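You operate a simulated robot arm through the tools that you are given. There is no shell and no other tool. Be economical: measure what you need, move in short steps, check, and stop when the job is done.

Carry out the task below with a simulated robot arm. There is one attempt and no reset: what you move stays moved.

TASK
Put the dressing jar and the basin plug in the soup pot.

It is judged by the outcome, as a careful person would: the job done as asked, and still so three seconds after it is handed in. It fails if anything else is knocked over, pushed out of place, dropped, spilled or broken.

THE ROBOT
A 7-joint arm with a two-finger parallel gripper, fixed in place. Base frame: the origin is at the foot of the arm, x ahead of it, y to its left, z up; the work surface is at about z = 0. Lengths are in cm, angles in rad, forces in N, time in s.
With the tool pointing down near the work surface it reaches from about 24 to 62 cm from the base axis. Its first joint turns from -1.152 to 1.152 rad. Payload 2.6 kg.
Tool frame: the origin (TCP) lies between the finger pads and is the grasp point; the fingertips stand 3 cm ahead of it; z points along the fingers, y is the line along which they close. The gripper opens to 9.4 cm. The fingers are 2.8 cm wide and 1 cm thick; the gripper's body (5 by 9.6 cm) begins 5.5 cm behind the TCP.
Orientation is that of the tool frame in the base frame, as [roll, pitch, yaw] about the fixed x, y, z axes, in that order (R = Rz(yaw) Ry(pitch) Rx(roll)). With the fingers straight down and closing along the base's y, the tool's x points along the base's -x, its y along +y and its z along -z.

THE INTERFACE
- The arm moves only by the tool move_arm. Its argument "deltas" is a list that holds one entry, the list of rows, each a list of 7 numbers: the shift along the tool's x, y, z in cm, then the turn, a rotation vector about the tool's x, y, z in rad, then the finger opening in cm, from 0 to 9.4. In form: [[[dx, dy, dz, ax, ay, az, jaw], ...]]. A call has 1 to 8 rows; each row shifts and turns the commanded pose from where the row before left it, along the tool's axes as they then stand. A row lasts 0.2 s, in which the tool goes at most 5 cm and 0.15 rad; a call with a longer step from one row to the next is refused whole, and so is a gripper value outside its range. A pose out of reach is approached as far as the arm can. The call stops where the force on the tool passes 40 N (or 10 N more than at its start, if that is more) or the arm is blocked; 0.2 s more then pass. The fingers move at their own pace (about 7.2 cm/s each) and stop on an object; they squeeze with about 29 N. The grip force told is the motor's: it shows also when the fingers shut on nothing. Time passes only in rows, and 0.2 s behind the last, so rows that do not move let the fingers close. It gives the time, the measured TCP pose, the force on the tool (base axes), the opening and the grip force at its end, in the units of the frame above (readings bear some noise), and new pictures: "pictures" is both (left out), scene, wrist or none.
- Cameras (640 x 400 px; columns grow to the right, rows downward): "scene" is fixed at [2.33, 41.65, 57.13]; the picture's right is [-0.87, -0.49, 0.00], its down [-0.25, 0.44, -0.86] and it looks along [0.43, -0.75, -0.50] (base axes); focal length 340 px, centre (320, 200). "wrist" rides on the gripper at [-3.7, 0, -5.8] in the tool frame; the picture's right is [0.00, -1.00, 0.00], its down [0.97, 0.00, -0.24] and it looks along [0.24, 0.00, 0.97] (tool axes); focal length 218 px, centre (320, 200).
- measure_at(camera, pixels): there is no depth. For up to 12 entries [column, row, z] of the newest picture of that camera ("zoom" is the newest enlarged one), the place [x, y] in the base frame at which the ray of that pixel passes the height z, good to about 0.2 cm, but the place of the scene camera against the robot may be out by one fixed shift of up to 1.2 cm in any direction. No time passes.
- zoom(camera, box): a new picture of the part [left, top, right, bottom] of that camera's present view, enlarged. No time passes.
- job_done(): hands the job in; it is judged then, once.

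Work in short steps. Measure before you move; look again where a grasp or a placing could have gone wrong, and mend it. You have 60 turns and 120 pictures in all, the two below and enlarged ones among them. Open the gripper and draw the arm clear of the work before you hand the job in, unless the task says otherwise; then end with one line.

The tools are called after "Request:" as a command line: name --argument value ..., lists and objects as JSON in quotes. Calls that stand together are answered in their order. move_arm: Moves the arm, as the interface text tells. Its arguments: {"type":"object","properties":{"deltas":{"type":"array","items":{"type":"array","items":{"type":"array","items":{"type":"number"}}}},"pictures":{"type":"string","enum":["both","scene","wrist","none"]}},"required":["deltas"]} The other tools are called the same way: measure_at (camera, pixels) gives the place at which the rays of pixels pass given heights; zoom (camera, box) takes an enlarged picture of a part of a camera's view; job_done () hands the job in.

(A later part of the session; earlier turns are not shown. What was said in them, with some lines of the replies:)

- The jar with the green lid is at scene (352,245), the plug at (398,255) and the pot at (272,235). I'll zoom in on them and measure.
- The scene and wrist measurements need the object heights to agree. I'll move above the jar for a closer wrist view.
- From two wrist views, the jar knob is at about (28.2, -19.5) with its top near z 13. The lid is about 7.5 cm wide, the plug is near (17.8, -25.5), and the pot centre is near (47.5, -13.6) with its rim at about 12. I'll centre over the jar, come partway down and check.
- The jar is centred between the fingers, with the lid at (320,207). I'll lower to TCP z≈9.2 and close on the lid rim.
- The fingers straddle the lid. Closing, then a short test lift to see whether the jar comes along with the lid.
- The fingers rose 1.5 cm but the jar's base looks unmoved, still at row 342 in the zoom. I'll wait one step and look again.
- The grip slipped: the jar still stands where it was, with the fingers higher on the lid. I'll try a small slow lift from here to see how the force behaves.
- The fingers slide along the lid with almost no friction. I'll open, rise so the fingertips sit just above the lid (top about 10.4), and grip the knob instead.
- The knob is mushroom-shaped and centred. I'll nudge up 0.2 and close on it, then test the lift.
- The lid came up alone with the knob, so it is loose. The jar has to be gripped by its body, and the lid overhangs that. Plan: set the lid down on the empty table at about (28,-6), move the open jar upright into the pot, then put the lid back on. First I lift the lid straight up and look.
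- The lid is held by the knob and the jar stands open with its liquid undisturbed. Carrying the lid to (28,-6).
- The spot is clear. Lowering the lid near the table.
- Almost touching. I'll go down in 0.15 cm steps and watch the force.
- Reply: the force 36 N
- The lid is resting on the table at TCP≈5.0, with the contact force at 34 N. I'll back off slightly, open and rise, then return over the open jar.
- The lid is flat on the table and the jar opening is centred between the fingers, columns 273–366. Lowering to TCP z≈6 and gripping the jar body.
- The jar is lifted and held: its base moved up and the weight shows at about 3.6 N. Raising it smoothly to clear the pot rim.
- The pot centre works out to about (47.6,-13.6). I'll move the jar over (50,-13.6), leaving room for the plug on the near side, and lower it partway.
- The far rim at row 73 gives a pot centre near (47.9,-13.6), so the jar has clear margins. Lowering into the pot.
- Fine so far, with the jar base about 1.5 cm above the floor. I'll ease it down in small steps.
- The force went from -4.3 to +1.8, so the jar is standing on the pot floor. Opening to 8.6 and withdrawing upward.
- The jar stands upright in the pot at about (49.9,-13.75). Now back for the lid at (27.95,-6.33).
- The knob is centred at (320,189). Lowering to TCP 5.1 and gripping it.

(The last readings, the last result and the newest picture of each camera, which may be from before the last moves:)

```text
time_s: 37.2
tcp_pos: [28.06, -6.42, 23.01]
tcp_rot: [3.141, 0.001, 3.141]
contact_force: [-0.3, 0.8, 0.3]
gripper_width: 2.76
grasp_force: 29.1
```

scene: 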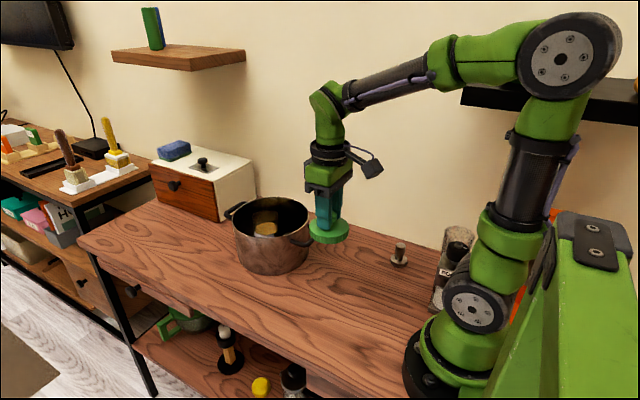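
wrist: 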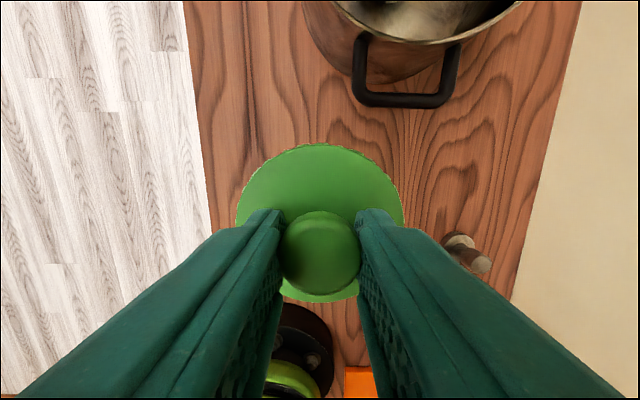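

The lid is held just as before. From averaged readings, the matching TCP over the jar is about (49.95,-13.68). Moving there at this height.

Request:
move_arm --deltas '[[[-2.9, -1.0, 0, 0, 0, 0, 1], [-4, -1.3, 0, 0, 0, 0, 1], [-4, -1.3, 0, 0, 0, 0, 1], [-4, -1.3, 0, 0, 0, 0, 1], [-4, -1.3, 0, 0, 0, 0, 1], [-3, -1.08, 0, 0, 0, 0, 1], [0, 0, 2.5, 0, 0, 0, 1], [0, 0, 2.5, 0, 0, 0, 1]]]'

Request:
zoom --camera "scene" --box '[210, 150, 330, 270]'

Request:
move_arm --deltas '[[[0, 0, 0, 0, 0, 0, 1]]]' --pictures "none"

Request:
move_arm --deltas '[[[0, 0, 0, 0, 0, 0, 1]]]' --pictures "none"

```text
time_s: 39.0
tcp_pos: [50.13, -13.66, 18.18]
tcp_rot: [-3.141, -0.001, -3.141]
contact_force: [-0.1, -0.1, 0.4]
gripper_width: 2.76
grasp_force: 29.0
```

scene: 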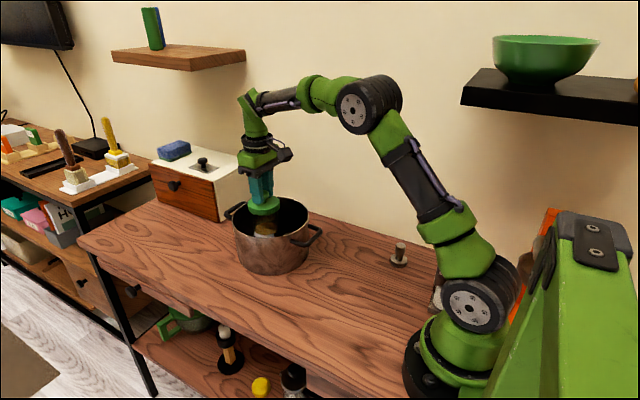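
wrist: 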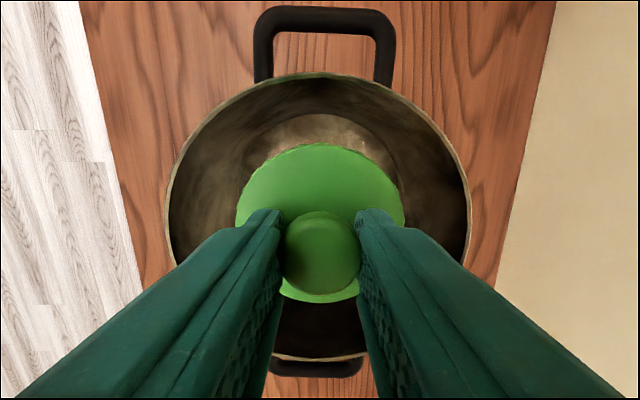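

```text
3.33 times, centred on (270, 210) of scene
```

zoom: 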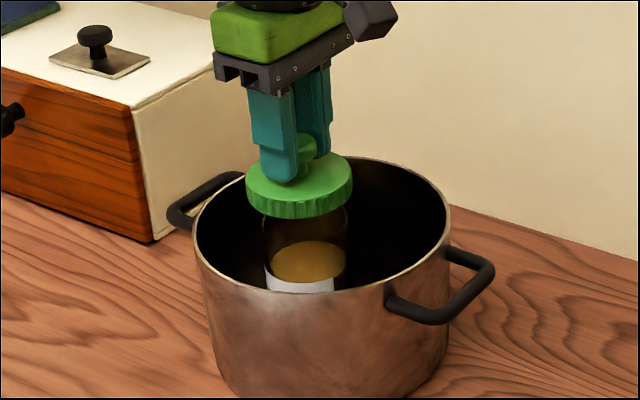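

```text
time_s: 39.4
tcp_pos: [50.07, -13.6, 18.35]
tcp_rot: [3.141, -0.001, -3.141]
contact_force: [0.2, 0.1, -0.7]
gripper_width: 2.77
grasp_force: 29.1
```

```text
time_s: 39.8
tcp_pos: [50.05, -13.55, 18.37]
tcp_rot: [-3.141, -0.001, 3.141]
contact_force: [-0.4, -0.1, -0.1]
gripper_width: 2.75
grasp_force: 28.9
```

The readings average (50.08,-13.60), so I'll correct by (-0.12,-0.06) and lower until the skirt is just above the jar rim.

Request:
move_arm --deltas '[[[0.12, -0.06, 0.5, 0, 0, 0, 1], [0, 0, 1, 0, 0, 0, 1], [0, 0, 0.6, 0, 0, 0, 1], [0, 0, 0, 0, 0, 0, 1]]]' --pictures "none"

Request:
zoom --camera "scene" --box '[230, 180, 300, 250]'

```text
time_s: 40.8
tcp_pos: [49.92, -13.58, 16.12]
tcp_rot: [3.141, 0.001, 3.141]
contact_force: [0.0, 1.0, -0.3]
gripper_width: 2.76
grasp_force: 28.3
```

```text
5.71 times, centred on (265, 215) of scene
```

zoom: 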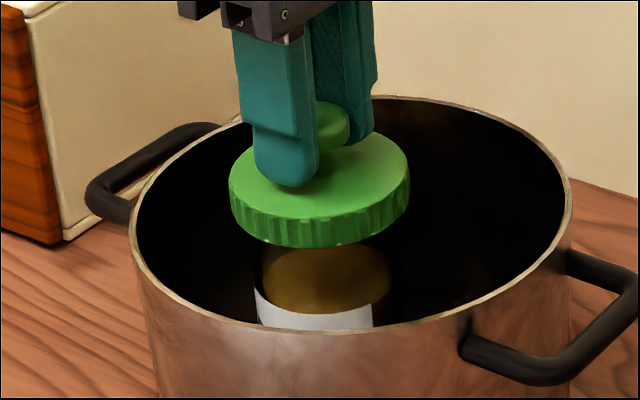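

The lid is aligned with the jar in the view. Lowering slowly and watching the force.

Request:
move_arm --deltas '[[[0, -0.05, 0.3, 0, 0, 0, 1], [0, 0, 0.3, 0, 0, 0, 1], [0, 0, 0.2, 0, 0, 0, 1], [0, 0, 0, 0, 0, 0, 1]]]' --pictures "none"

Request:
zoom --camera "scene" --box '[230, 180, 300, 250]'

```text
time_s: 41.8
tcp_pos: [49.71, -13.68, 15.09]
tcp_rot: [3.141, -0.005, 3.141]
contact_force: [-0.2, -0.7, -0.4]
gripper_width: 2.78
grasp_force: 28.9
```

```text
5.71 times, centred on (265, 215) of scene
```

zoom: 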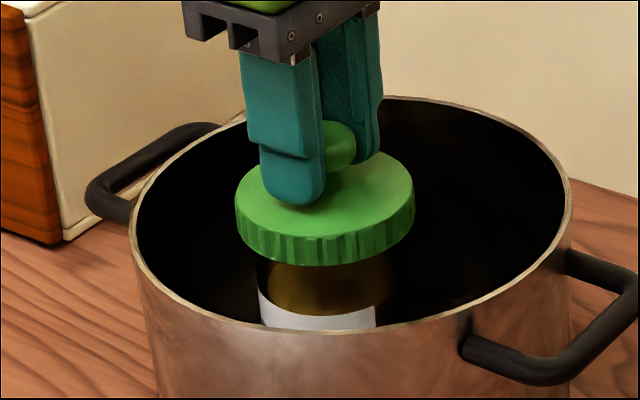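

Request:
move_arm --deltas '[[[0, 0, 0, 0, 0, 0, 1], [0, 0, 0, 0, 0, 0, 1]]]' --pictures "wrist"

Request:
zoom --camera "scene" --box '[230, 180, 300, 250]'

```text
time_s: 42.4
tcp_pos: [49.84, -13.77, 15.22]
tcp_rot: [3.141, 0.0, 3.141]
contact_force: [-0.2, -0.1, -0.5]
gripper_width: 2.74
grasp_force: 29.1
```

wrist: 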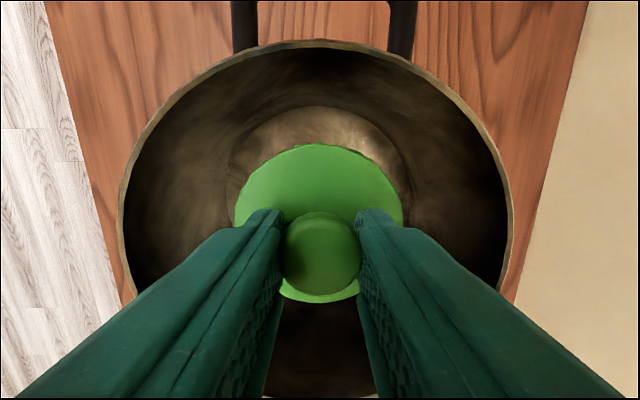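

```text
5.71 times, centred on (265, 215) of scene
```

zoom: 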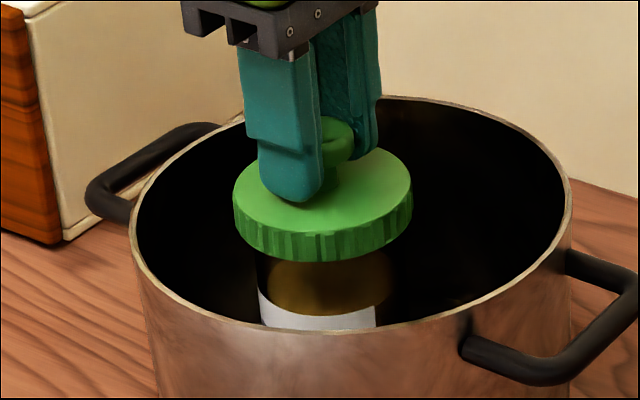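

Lid and jar still line up with no contact force. Continuing down.

Request:
move_arm --deltas '[[[-0.06, 0.05, 0.3, 0, 0, 0, 1], [0, 0, 0.2, 0, 0, 0, 1], [0, 0, 0.2, 0, 0, 0, 1], [0, 0, 0, 0, 0, 0, 1], [0, 0, 0, 0, 0, 0, 1]]]' --pictures "none"

Request:
zoom --camera "scene" --box '[230, 180, 300, 250]'

```text
time_s: 43.6
tcp_pos: [49.97, -13.72, 14.58]
tcp_rot: [3.142, -0.001, -3.139]
contact_force: [-1.1, -0.3, -1.1]
gripper_width: 2.78
grasp_force: 28.8
```

```text
5.71 times, centred on (265, 215) of scene
```

zoom: 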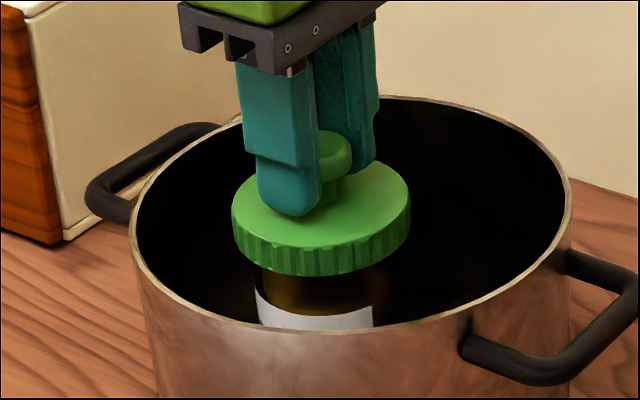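

The jar's label shifts slightly with the lid, so the skirt is engaged on the jar. Continuing down to seat it.

Request:
move_arm --deltas '[[[0, 0, 0.15, 0, 0, 0, 1], [0, 0, 0.15, 0, 0, 0, 1], [0, 0, 0, 0, 0, 0, 1]]]' --pictures "none"

```text
time_s: 44.4
tcp_pos: [49.96, -13.53, 14.39]
tcp_rot: [-3.141, 0.003, -3.141]
contact_force: [-4.2, 0.3, 18.1]
gripper_width: 2.78
grasp_force: 28.8
```

Seat contact at z≈14.35, 18 N, matches the expected seated height of about 14.3. Releasing, rising and checking.

Request:
move_arm --deltas '[[[0, 0, -0.1, 0, 0, 0, 2.9], [0, 0, 0, 0, 0, 0, 5], [0, 0, 0, 0, 0, 0, 5], [0, 0, -3, 0, 0, 0, 5], [0, 0, -4, 0, 0, 0, 5], [0, 0, -2, 0, 0, 0, 5], [0, 0, 0, 0, 0, 0, 5]]]'

Request:
zoom --camera "scene" --box '[230, 180, 300, 250]'

```text
time_s: 46.0
tcp_pos: [49.82, -13.63, 23.38]
tcp_rot: [3.142, 0.001, 3.141]
contact_force: [1.5, -0.3, -0.6]
gripper_width: 5.01
grasp_force: 0.0
```

scene: 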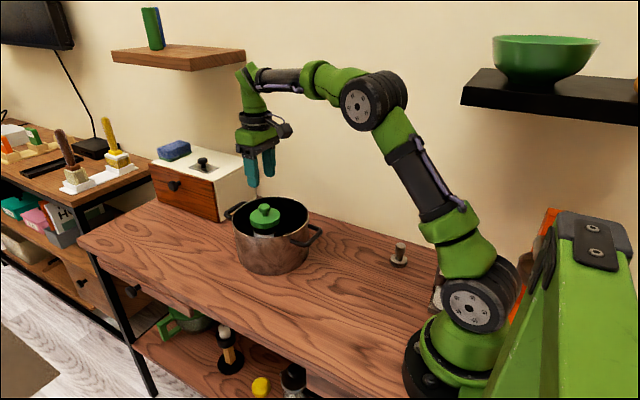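
wrist: 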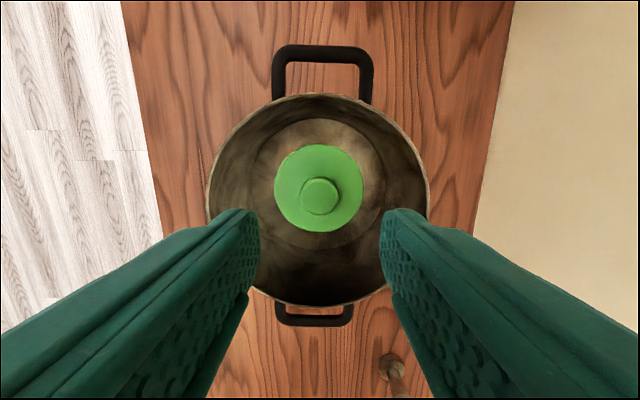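

```text
5.71 times, centred on (265, 215) of scene
```

zoom: 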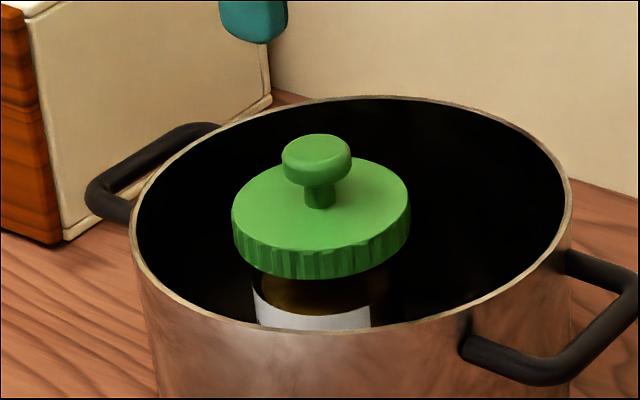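

The lid is level and seated on the jar. Now to the plug at about (17.8,-25.5), translating at this height and then turning the hand so the wrist stalk stays clear of the bottles.

Request:
move_arm --deltas '[[[4, -1.49, 0, 0, 0, 0, 5], [4, -1.49, 0, 0, 0, 0, 5], [4, -1.49, 0, 0, 0, 0, 5], [4, -1.49, 0, 0, 0, 0, 5], [4, -1.49, 0, 0, 0, 0, 5], [4, -1.49, 0, 0, 0, 0, 5], [4, -1.49, 0, 0, 0, 0, 5], [3.9, -1.47, 0, 0, 0, 0, 5]]]' --pictures "none"

Request:
move_arm --deltas '[[[0, 0, 0, 0, 0, 0.14, 5], [0, 0, 0, 0, 0, 0.14, 5], [0, 0, 0, 0, 0, 0.14, 5], [0, 0, 0, 0, 0, 0.14, 5], [0, 0, 0, 0, 0, 0.14, 5], [0, 0, 0, 0, 0, 0.14, 5], [0, 0, 0, 0, 0, 0, 5]]]'

```text
time_s: 47.8
tcp_pos: [19.1, -25.11, 23.54]
tcp_rot: [-3.139, 0.0, -3.104]
contact_force: [-0.8, 1.2, -0.5]
gripper_width: 4.97
grasp_force: 0.1
```

```text
time_s: 49.4
tcp_pos: [19.1, -25.21, 23.79]
tcp_rot: [-3.139, 0.008, 2.334]
contact_force: [0.4, -0.6, 0.3]
gripper_width: 4.99
grasp_force: 0.1
```

scene: 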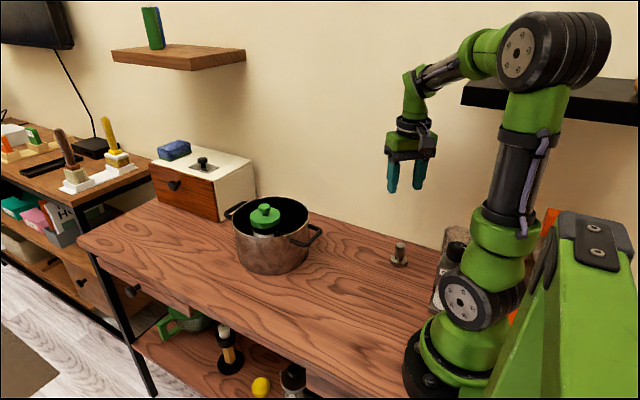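
wrist: 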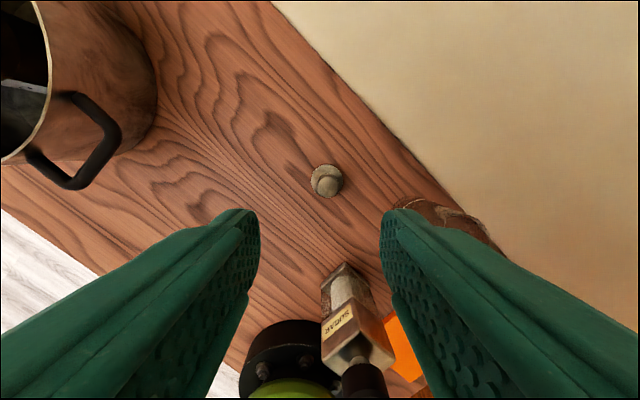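

The TCP stopped about 1 cm short of the commanded x, likely a reach limit at this height. I'll measure the plug in this wrist view.

Request:
measure_at --camera "wrist" --pixels '[[325, 184, 5], [326, 179, 0], [400, 208, 0], [450, 215, 10], [345, 275, 0], [370, 360, 14]]'

Request:
zoom --camera "wrist" --box '[260, 120, 420, 240]'

```text
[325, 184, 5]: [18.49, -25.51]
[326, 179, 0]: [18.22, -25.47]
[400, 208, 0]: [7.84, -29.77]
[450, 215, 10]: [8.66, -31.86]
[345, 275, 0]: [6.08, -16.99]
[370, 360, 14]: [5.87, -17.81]
```

```text
3.33 times, centred on (340, 180) of wrist
```

zoom: 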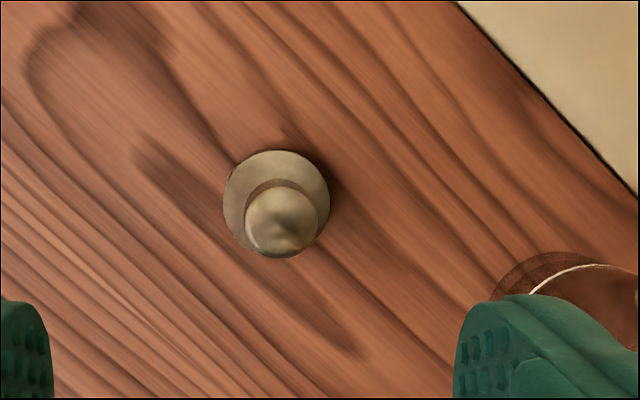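

The plug is at about (18.2,-25.5). Descending partway to see where the TCP settles.

Request:
move_arm --deltas '[[[0, 0, 3, 0, 0, 0, 5], [0, 0, 3, 0, 0, 0, 5], [0, 0, 3, 0, 0, 0, 5], [0, 0, 2, 0, 0, 0, 5], [0, 0, 0, 0, 0, 0, 5]]]'

Request:
zoom --camera "scene" --box '[350, 150, 510, 310]'

```text
time_s: 50.1
tcp_pos: [21.82, -30.16, 23.38]
tcp_rot: [-3.12, 0.206, 2.326]
contact_force: [0.0, -0.5, -0.2]
gripper_width: 5.01
grasp_force: 0.0
stopped in row 3: the arm was blocked; the commanded pose is now the measured one
```

scene: 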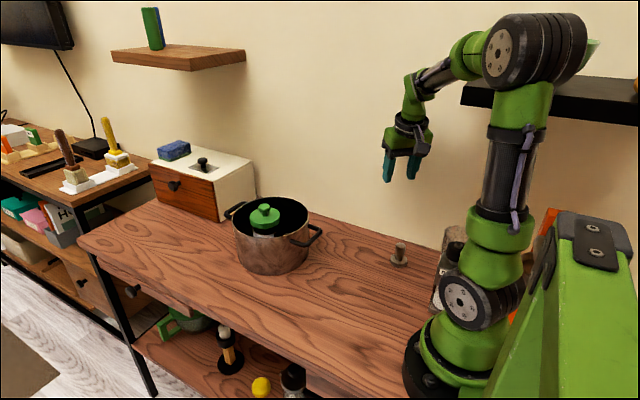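
wrist: 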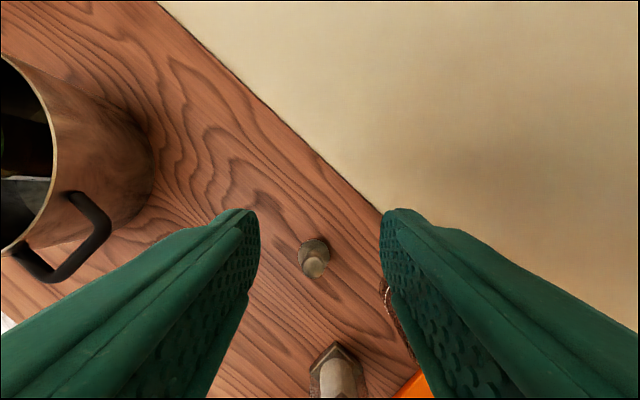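

```text
2.50 times, centred on (430, 230) of scene
```

zoom: 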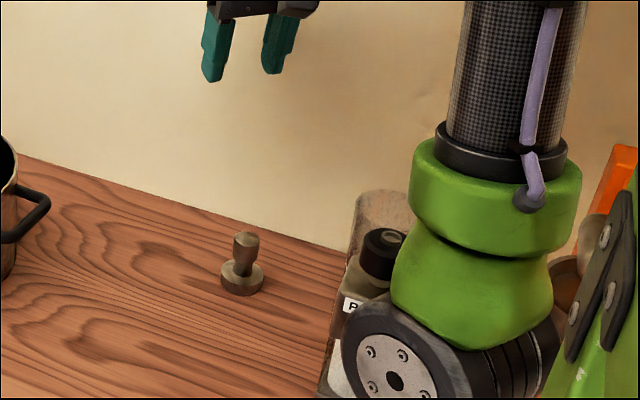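

The arm was blocked, most likely a joint limit from folding in so close at this height, and the hand tilted by 0.2 rad. I'll straighten it and move outward to about (26.5,-25), then descend there and come in low.

Request:
move_arm --deltas '[[[0.2, 3.5, 0, -0.01, 0.1, 0, 5], [0.2, 3.5, 0, -0.01, 0.1, 0, 5], [0, 0, 0, 0, 0, 0, 5], [0, 0, 0, 0, 0, 0, 5]]]' --pictures "scene"

```text
time_s: 51.1
tcp_pos: [26.78, -25.04, 22.91]
tcp_rot: [3.141, 0.005, 2.324]
contact_force: [-0.1, 1.1, -0.3]
gripper_width: 4.98
grasp_force: 0.1
```

scene: 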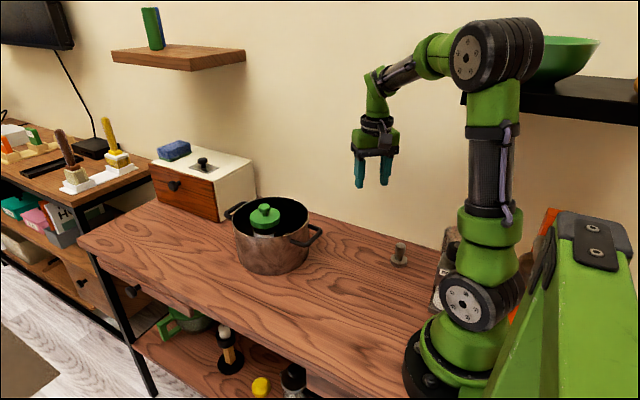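

Recovered. Descending to z≈11 here, clear of the plug (top about 5), then moving in low.

Request:
move_arm --deltas '[[[0, 0, 3, 0, 0.005, 0, 5], [0, 0, 3, 0, 0, 0, 5], [0, 0, 3, 0, 0, 0, 5], [0, 0, 2.5, 0, 0, 0, 5], [0, 0, 0, 0, 0, 0, 5]]]' --pictures "none"

Request:
move_arm --deltas '[[[1, -1.2, 0, 0, 0, 0, 5], [2, -2.4, 0, 0, 0, 0, 5], [1.5, -1.8, 0, 0, 0, 0, 5], [1, -1.2, 0, 0, 0, 0, 5], [0, 0, 0, 0, 0, 0, 5]]]'

```text
time_s: 52.3
tcp_pos: [26.79, -24.9, 11.78]
tcp_rot: [3.141, -0.001, 2.323]
contact_force: [-0.4, 0.1, 0.0]
gripper_width: 5.0
grasp_force: 0.1
```

```text
time_s: 53.5
tcp_pos: [19.16, -25.2, 11.32]
tcp_rot: [-3.138, -0.007, 2.36]
contact_force: [-0.1, 0.1, -0.5]
gripper_width: 5.01
grasp_force: 0.0
```

scene: 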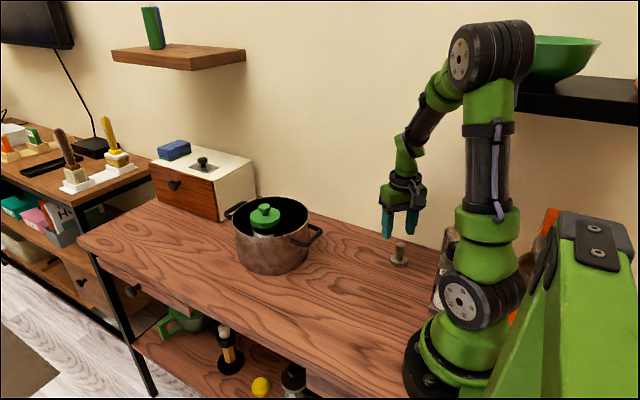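
wrist: 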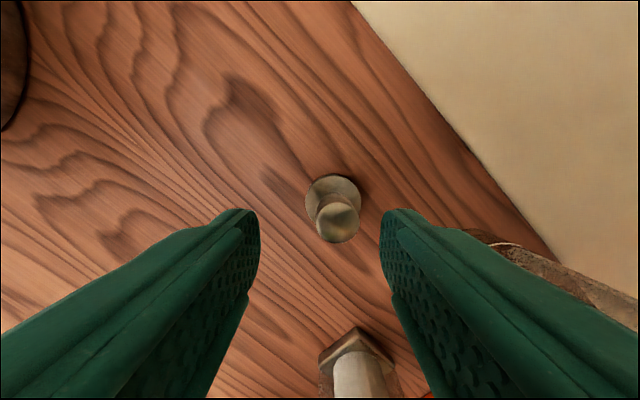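

The arm stops about 1 cm short in azimuth, which looks like a base-joint limit: the yaw drifted too. Tilting the hand 0.12 rad about tool x should let the fingertips reach the plug.

Request:
move_arm --deltas '[[[0, 0, 0, 0.06, 0, 0, 5], [0, 0, 0, 0.06, 0, 0, 5], [0, 0, 0, 0, 0, 0, 5]]]' --pictures "wrist"

```text
time_s: 54.3
tcp_pos: [18.03, -25.54, 11.58]
tcp_rot: [-3.024, 0.002, 2.318]
contact_force: [0.4, -0.8, 0.0]
gripper_width: 4.99
grasp_force: 0.2
```

wrist: 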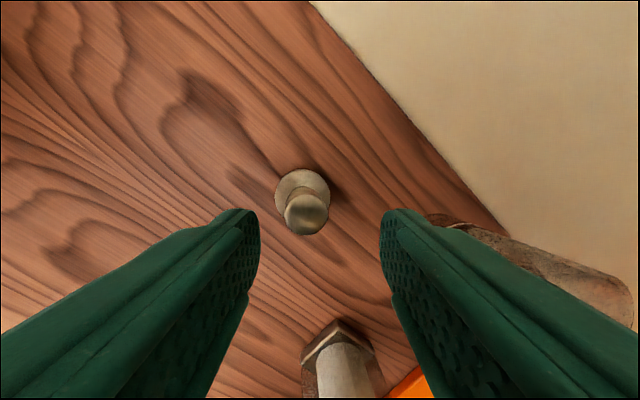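

The tilt worked: the TCP is at (18.03,-25.54). Measuring the plug again.

Request:
measure_at --camera "wrist" --pixels '[[306, 213, 5], [303, 194, 1], [302, 190, 0]]'

```text
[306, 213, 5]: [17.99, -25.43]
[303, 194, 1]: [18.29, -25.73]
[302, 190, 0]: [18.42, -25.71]
```

The plug is at about (18.1,-25.55). Descending vertically to TCP z≈4.8, so the tips stay above the plug's flange, then checking.

Request:
move_arm --deltas '[[[0, 0.25, 2.0, 0, 0, 0, 5], [0, 0.25, 2.0, 0, 0, 0, 5], [0, 0.2, 1.7, 0, 0, 0, 5], [0, 0.1, 0.95, 0, 0, 0, 5], [0, 0, 0, 0, 0, 0, 5]]]'

Request:
zoom --camera "scene" --box '[350, 190, 470, 290]'

```text
time_s: 55.5
tcp_pos: [18.32, -25.44, 4.9]
tcp_rot: [-3.021, 0.0, 2.324]
contact_force: [-0.2, 0.6, 0.1]
gripper_width: 4.97
grasp_force: 0.0
```

scene: 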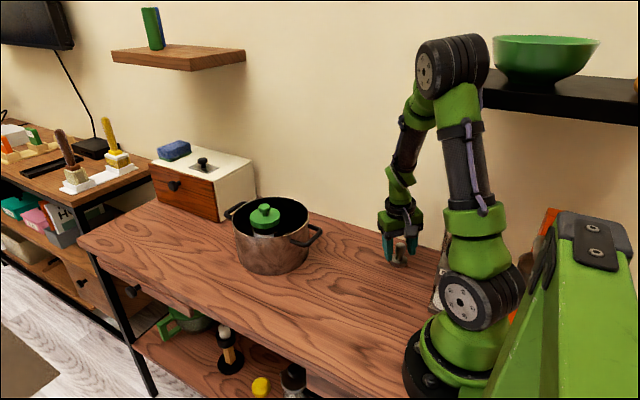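
wrist: 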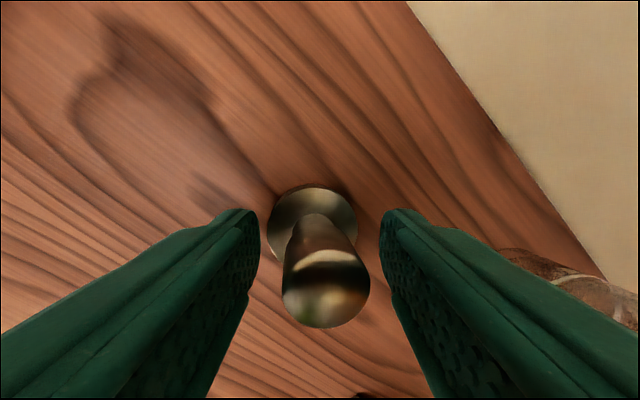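

```text
4.00 times, centred on (410, 240) of scene
```

zoom: 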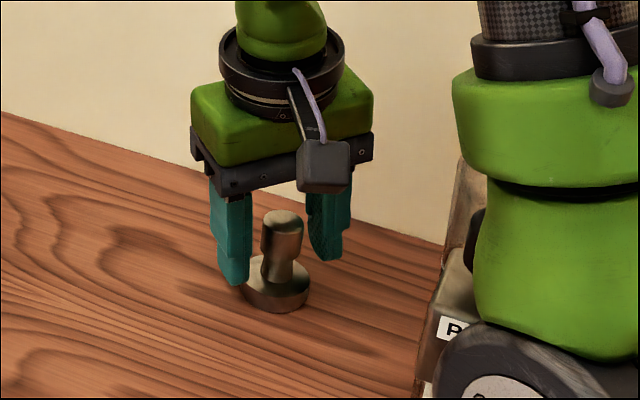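

The stem sits between the fingers, with its top at (326,290). Closing and lifting a little.

Request:
move_arm --deltas '[[[0, 0, 0, 0, 0, 0, 3], [0, 0, 0, 0, 0, 0, 0.8], [0, 0, 0, 0, 0, 0, 0.8], [0, 0, 0, 0, 0, 0, 0.8], [0, -0.05, -0.5, 0, 0, 0, 0.8], [0, -0.1, -1, 0, 0, 0, 0.8], [0, 0, 0, 0, 0, 0, 0.8]]]'

Request:
zoom --camera "scene" --box '[350, 190, 470, 290]'

```text
time_s: 57.1
tcp_pos: [18.15, -25.57, 6.47]
tcp_rot: [-3.024, 0.0, 2.323]
contact_force: [-0.3, 0.3, 0.1]
gripper_width: 2.36
grasp_force: 29.6
```

scene: 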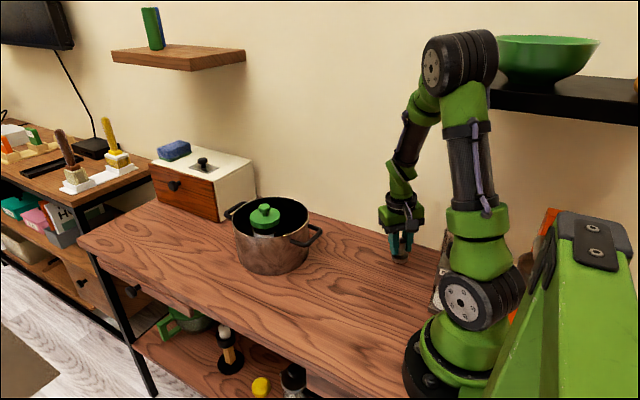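
wrist: 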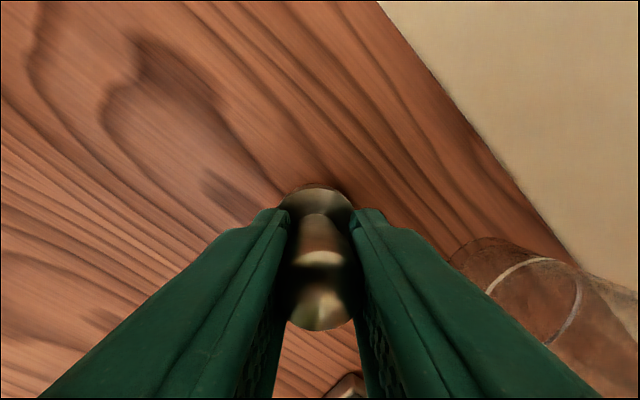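

```text
4.00 times, centred on (410, 240) of scene
```

zoom: 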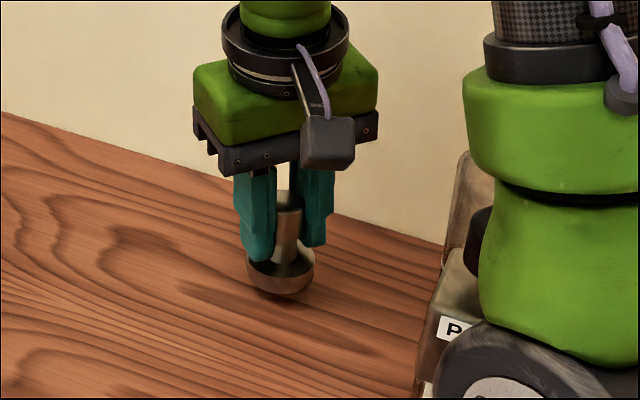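

The plug is held and lifted. Raising it, then moving out and straightening the hand.

Request:
move_arm --deltas '[[[0, -0.3, -2.5, 0, 0, 0, 0.8], [0, -0.35, -3, 0, 0, 0, 0.8], [0, 0, 0, 0, 0, 0, 0.8], [-1, 1.2, -0.2, -0.03, 0, 0, 0.8], [-2, 2.4, -0.2, -0.03, 0, 0, 0.8], [-1.5, 1.8, -0.1, -0.03, 0, 0, 0.8], [-1, 1.2, 0, -0.027, 0, 0, 0.8], [0, 0, 0, 0, 0, 0, 0.8]]]' --pictures "none"

Request:
move_arm --deltas '[[[0, 0, -3, 0, 0, 0, 0.8], [0, 0, -4, 0, 0, 0, 0.8], [0, 0, -2.5, 0, 0, 0, 0.8], [0, 0, 0, 0, 0, 0, 0.8]]]'

```text
time_s: 58.9
tcp_pos: [26.95, -24.97, 11.85]
tcp_rot: [-3.139, 0.0, 2.325]
contact_force: [-0.3, -0.1, -0.3]
gripper_width: 2.34
grasp_force: 28.8
```

```text
time_s: 59.9
tcp_pos: [26.99, -24.92, 21.53]
tcp_rot: [-3.139, 0.0, 2.322]
contact_force: [0.8, 0.4, -1.1]
gripper_width: 2.31
grasp_force: 29.1
```

scene: 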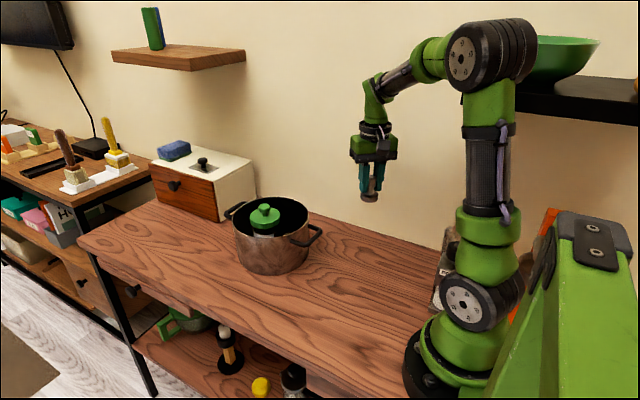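
wrist: 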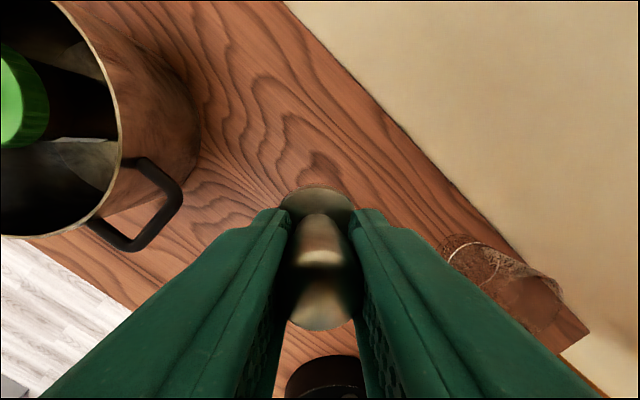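

Turning the hand back to closing along y, then moving over the near side of the pot at (43.7,-13.65).

Request:
move_arm --deltas '[[[0, 0, 0, 0, 0, -0.137, 0.8], [0, 0, 0, 0, 0, -0.137, 0.8], [0, 0, 0, 0, 0, -0.137, 0.8], [0, 0, 0, 0, 0, -0.137, 0.8], [0, 0, 0, 0, 0, -0.137, 0.8], [0, 0, 0, 0, 0, -0.134, 0.8], [0, 0, 0, 0, 0, 0, 0.8]]]' --pictures "none"

Request:
move_arm --deltas '[[[-2, 1.4, 0, 0, 0, 0, 0.8], [-3.5, 2.4, 0, 0, 0, 0, 0.8], [-4, 2.7, 0, 0, 0, 0, 0.8], [-4, 2.7, 0, 0, 0, 0, 0.8], [-3.2, 2.07, 0, 0, 0, 0, 0.8], [0, 0, 0, 0, 0, 0, 0.8], [0, 0, 0, 0, 0, 0, 0.8]]]'

```text
time_s: 61.5
tcp_pos: [26.7, -25.07, 21.49]
tcp_rot: [-3.139, -0.002, -3.138]
contact_force: [-0.1, 0.2, 0.2]
gripper_width: 2.36
grasp_force: 29.0
```

```text
time_s: 63.1
tcp_pos: [43.35, -13.79, 21.35]
tcp_rot: [-3.141, -0.002, 3.14]
contact_force: [-0.5, 0.2, -1.1]
gripper_width: 2.34
grasp_force: 29.4
```

scene: 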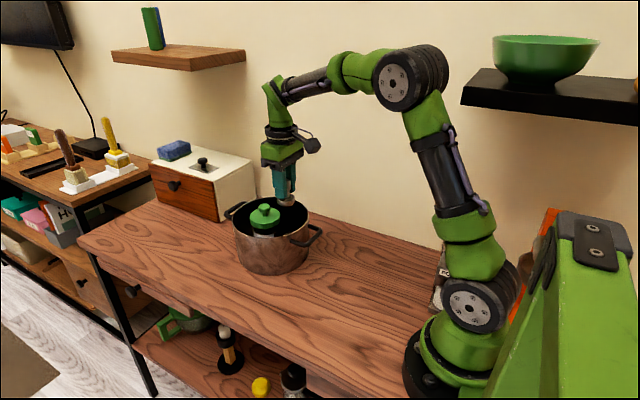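
wrist: 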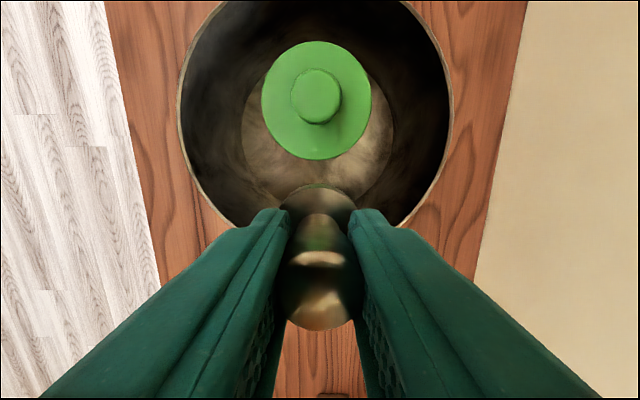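

The lid's near edge is at x≈46.1, as planned. I'll shift +0.4 in x and lower partway.

Request:
move_arm --deltas '[[[-0.4, 0.1, 2, 0, 0, 0, 0.8], [0, 0, 3, 0, 0, 0, 0.8], [0, 0, 3, 0, 0, 0, 0.8], [0, 0, 3, 0, 0, 0, 0.8], [0, 0, 1.5, 0, 0, 0, 0.8], [0, 0, 0, 0, 0, 0, 0.8]]]'

Request:
zoom --camera "scene" --box '[210, 140, 340, 280]'

```text
time_s: 64.5
tcp_pos: [43.8, -13.69, 9.0]
tcp_rot: [-3.14, -0.003, 3.14]
contact_force: [0.8, -1.1, -0.8]
gripper_width: 2.3
grasp_force: 28.8
```

scene: 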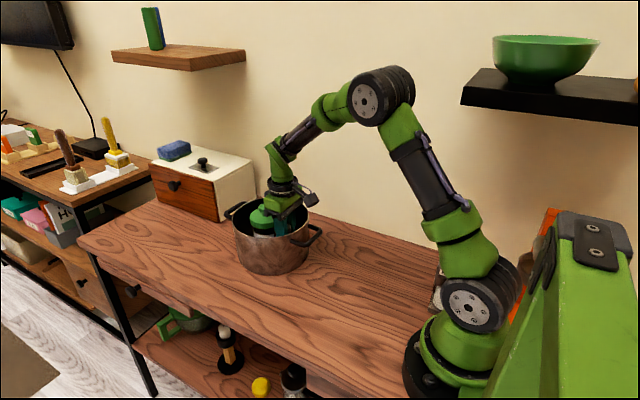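
wrist: 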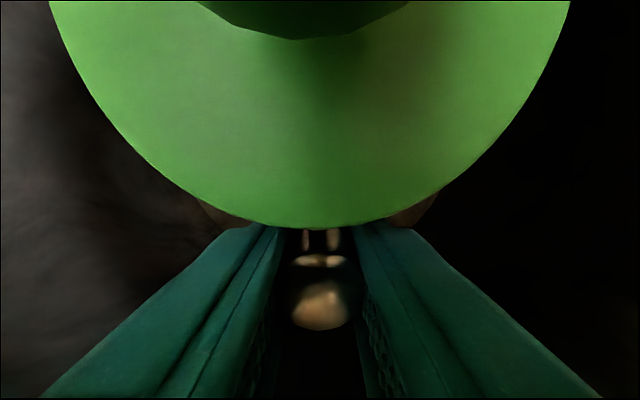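

```text
2.86 times, centred on (275, 210) of scene
```

zoom: 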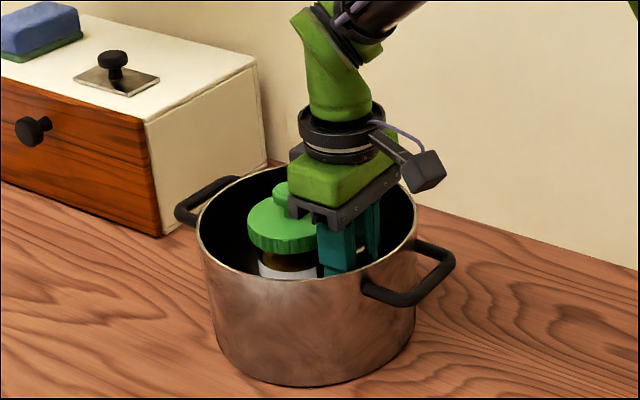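

Clear so far. I'll nudge x by -0.15 and lower slowly, watching the force.

Request:
move_arm --deltas '[[[0.15, 0, 1, 0, 0, 0, 0.8], [0, 0, 0.7, 0, 0, 0, 0.8], [0, 0, 0.4, 0, 0, 0, 0.8], [0, 0, 0, 0, 0, 0, 0.8]]]' --pictures "wrist"

Request:
zoom --camera "scene" --box '[220, 170, 330, 270]'

```text
time_s: 65.5
tcp_pos: [43.7, -13.66, 7.01]
tcp_rot: [-3.14, 0.0, -3.141]
contact_force: [-1.1, 0.1, -1.9]
gripper_width: 2.35
grasp_force: 29.2
```

wrist: 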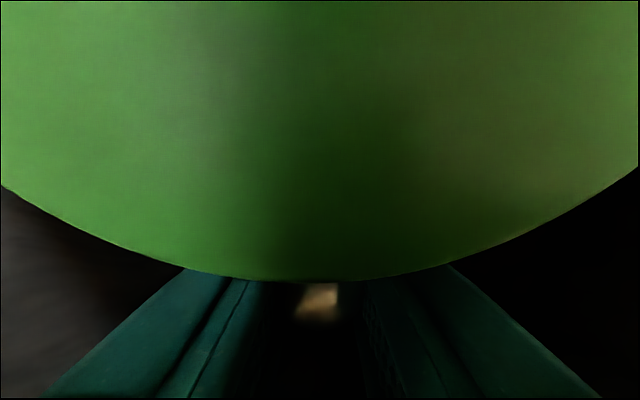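

```text
4.00 times, centred on (275, 220) of scene
```

zoom: 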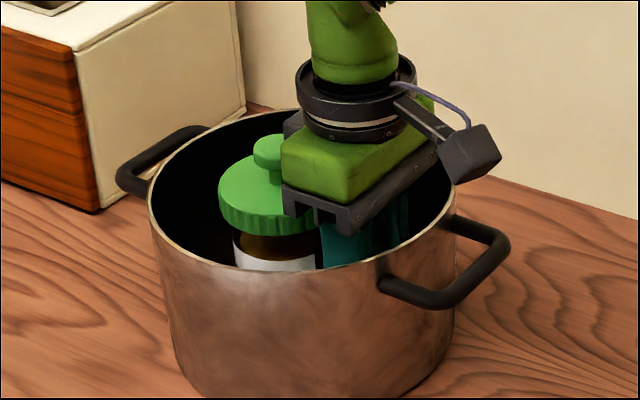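

Request:
move_arm --deltas '[[[0, 0, 0.4, 0, 0, 0, 0.8], [0, 0, 0.3, 0, 0, 0, 0.8], [0, 0, 0.2, 0, 0, 0, 0.8], [0, 0, 0, 0, 0, 0, 0.8]]]' --pictures "none"

Request:
zoom --camera "scene" --box '[220, 170, 330, 270]'

```text
time_s: 66.5
tcp_pos: [43.56, -13.6, 6.02]
tcp_rot: [-3.141, -0.001, 3.141]
contact_force: [-0.1, 0.7, -0.2]
gripper_width: 2.31
grasp_force: 28.8
```

```text
4.00 times, centred on (275, 220) of scene
```

zoom: 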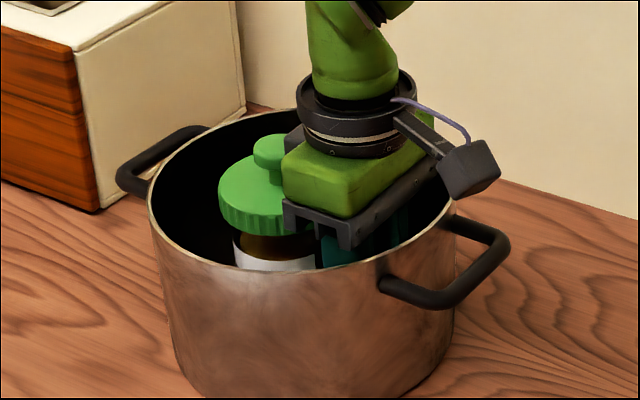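

No contact yet, with about 0.6 cm to the floor. Two more small steps.

Request:
move_arm --deltas '[[[0, 0, 0.2, 0, 0, 0, 0.8], [0, 0, 0.2, 0, 0, 0, 0.8], [0, 0, 0, 0, 0, 0, 0.8]]]' --pictures "none"

```text
time_s: 67.3
tcp_pos: [43.57, -13.58, 5.59]
tcp_rot: [-3.14, -0.003, -3.141]
contact_force: [0.2, 0.0, -1.0]
gripper_width: 2.32
grasp_force: 28.8
```

Request:
move_arm --deltas '[[[0, 0, 0.15, 0, 0, 0, 0.8], [0, 0, 0, 0, 0, 0, 0.8]]]' --pictures "none"

```text
time_s: 67.9
tcp_pos: [43.73, -13.65, 5.45]
tcp_rot: [-3.141, -0.002, 3.141]
contact_force: [-0.3, 1.1, 1.4]
gripper_width: 2.32
grasp_force: 29.1
```

The plug is at floor height, with light contact at 1.4 N. Opening and rising straight up.

Request:
move_arm --deltas '[[[0, 0, 0, 0, 0, 0, 3.5], [0, 0, 0, 0, 0, 0, 4.5], [0, 0, 0, 0, 0, 0, 4.5], [0, 0, -2, 0, 0, 0, 4.5], [0, 0, -4, 0, 0, 0, 4.5], [0, 0, -5, 0, 0, 0, 4.5], [0, 0, -5, 0, 0, 0, 4.5], [0, 0, 0, 0, 0, 0, 4.5]]]'

Request:
zoom --camera "scene" --box '[220, 180, 330, 280]'

```text
time_s: 69.7
tcp_pos: [43.52, -13.7, 21.44]
tcp_rot: [-3.138, -0.002, -3.141]
contact_force: [-1.2, -1.7, 0.4]
gripper_width: 4.5
grasp_force: 0.1
```

scene: 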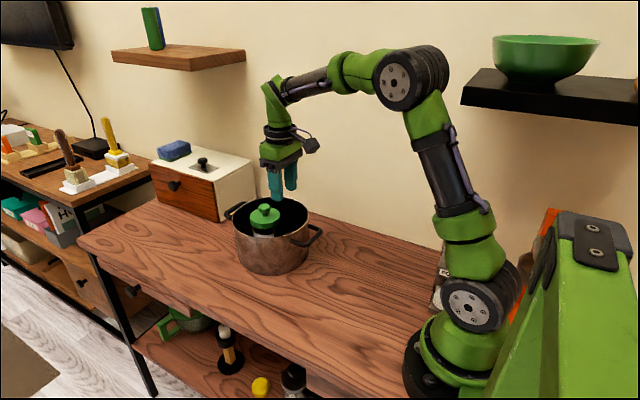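
wrist: 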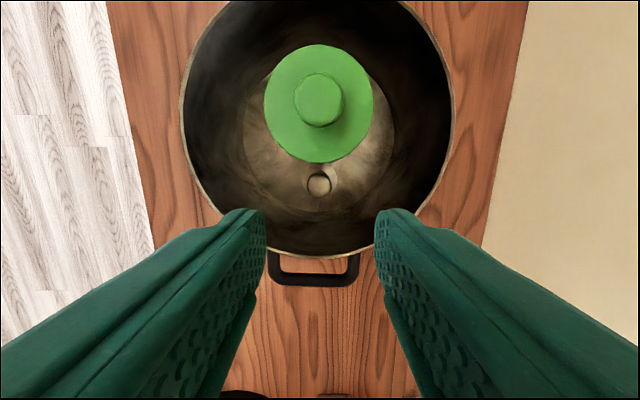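

```text
4.00 times, centred on (275, 230) of scene
```

zoom: 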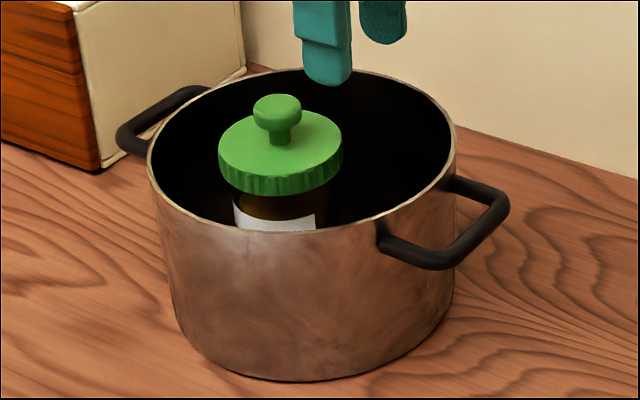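

Both items stand in the pot: the jar with its lid on at (318,103), and the plug at (318,183). I'll draw the arm up and away.

Request:
move_arm --deltas '[[[0, 0, -4, 0, 0, 0, 7], [2, 0, -4, 0, 0, 0, 9.4], [4, 0, -3, 0, 0, 0, 9.4], [3, 0, -2, 0, 0, 0, 9.4], [0, 0, 0, 0, 0, 0, 9.4]]]'

```text
time_s: 70.9
tcp_pos: [34.43, -13.69, 34.34]
tcp_rot: [-3.14, -0.002, 3.141]
contact_force: [0.1, -0.3, 0.7]
gripper_width: 9.42
grasp_force: 0.0
```

scene: 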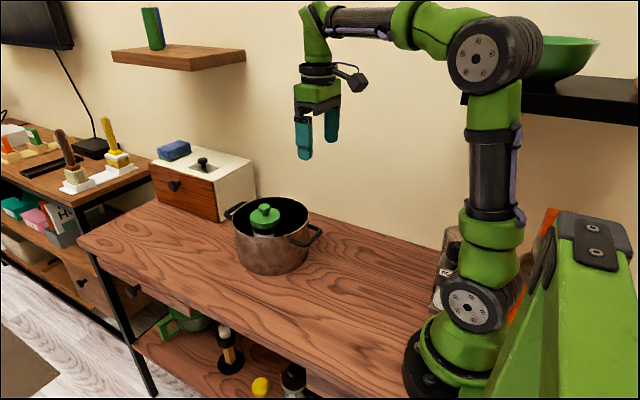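
wrist: 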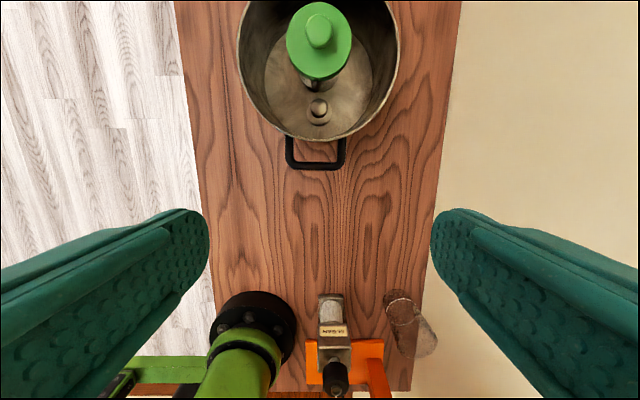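

Both items are in the pot, nothing else was disturbed, and the arm is clear.

Request:
job_done

```text
The job is handed in.
```

The dressing jar, with its lid back on, and the basin plug are both standing upright in the soup pot; the lid is loose, so I took it off to move the jar and put it back afterwards.
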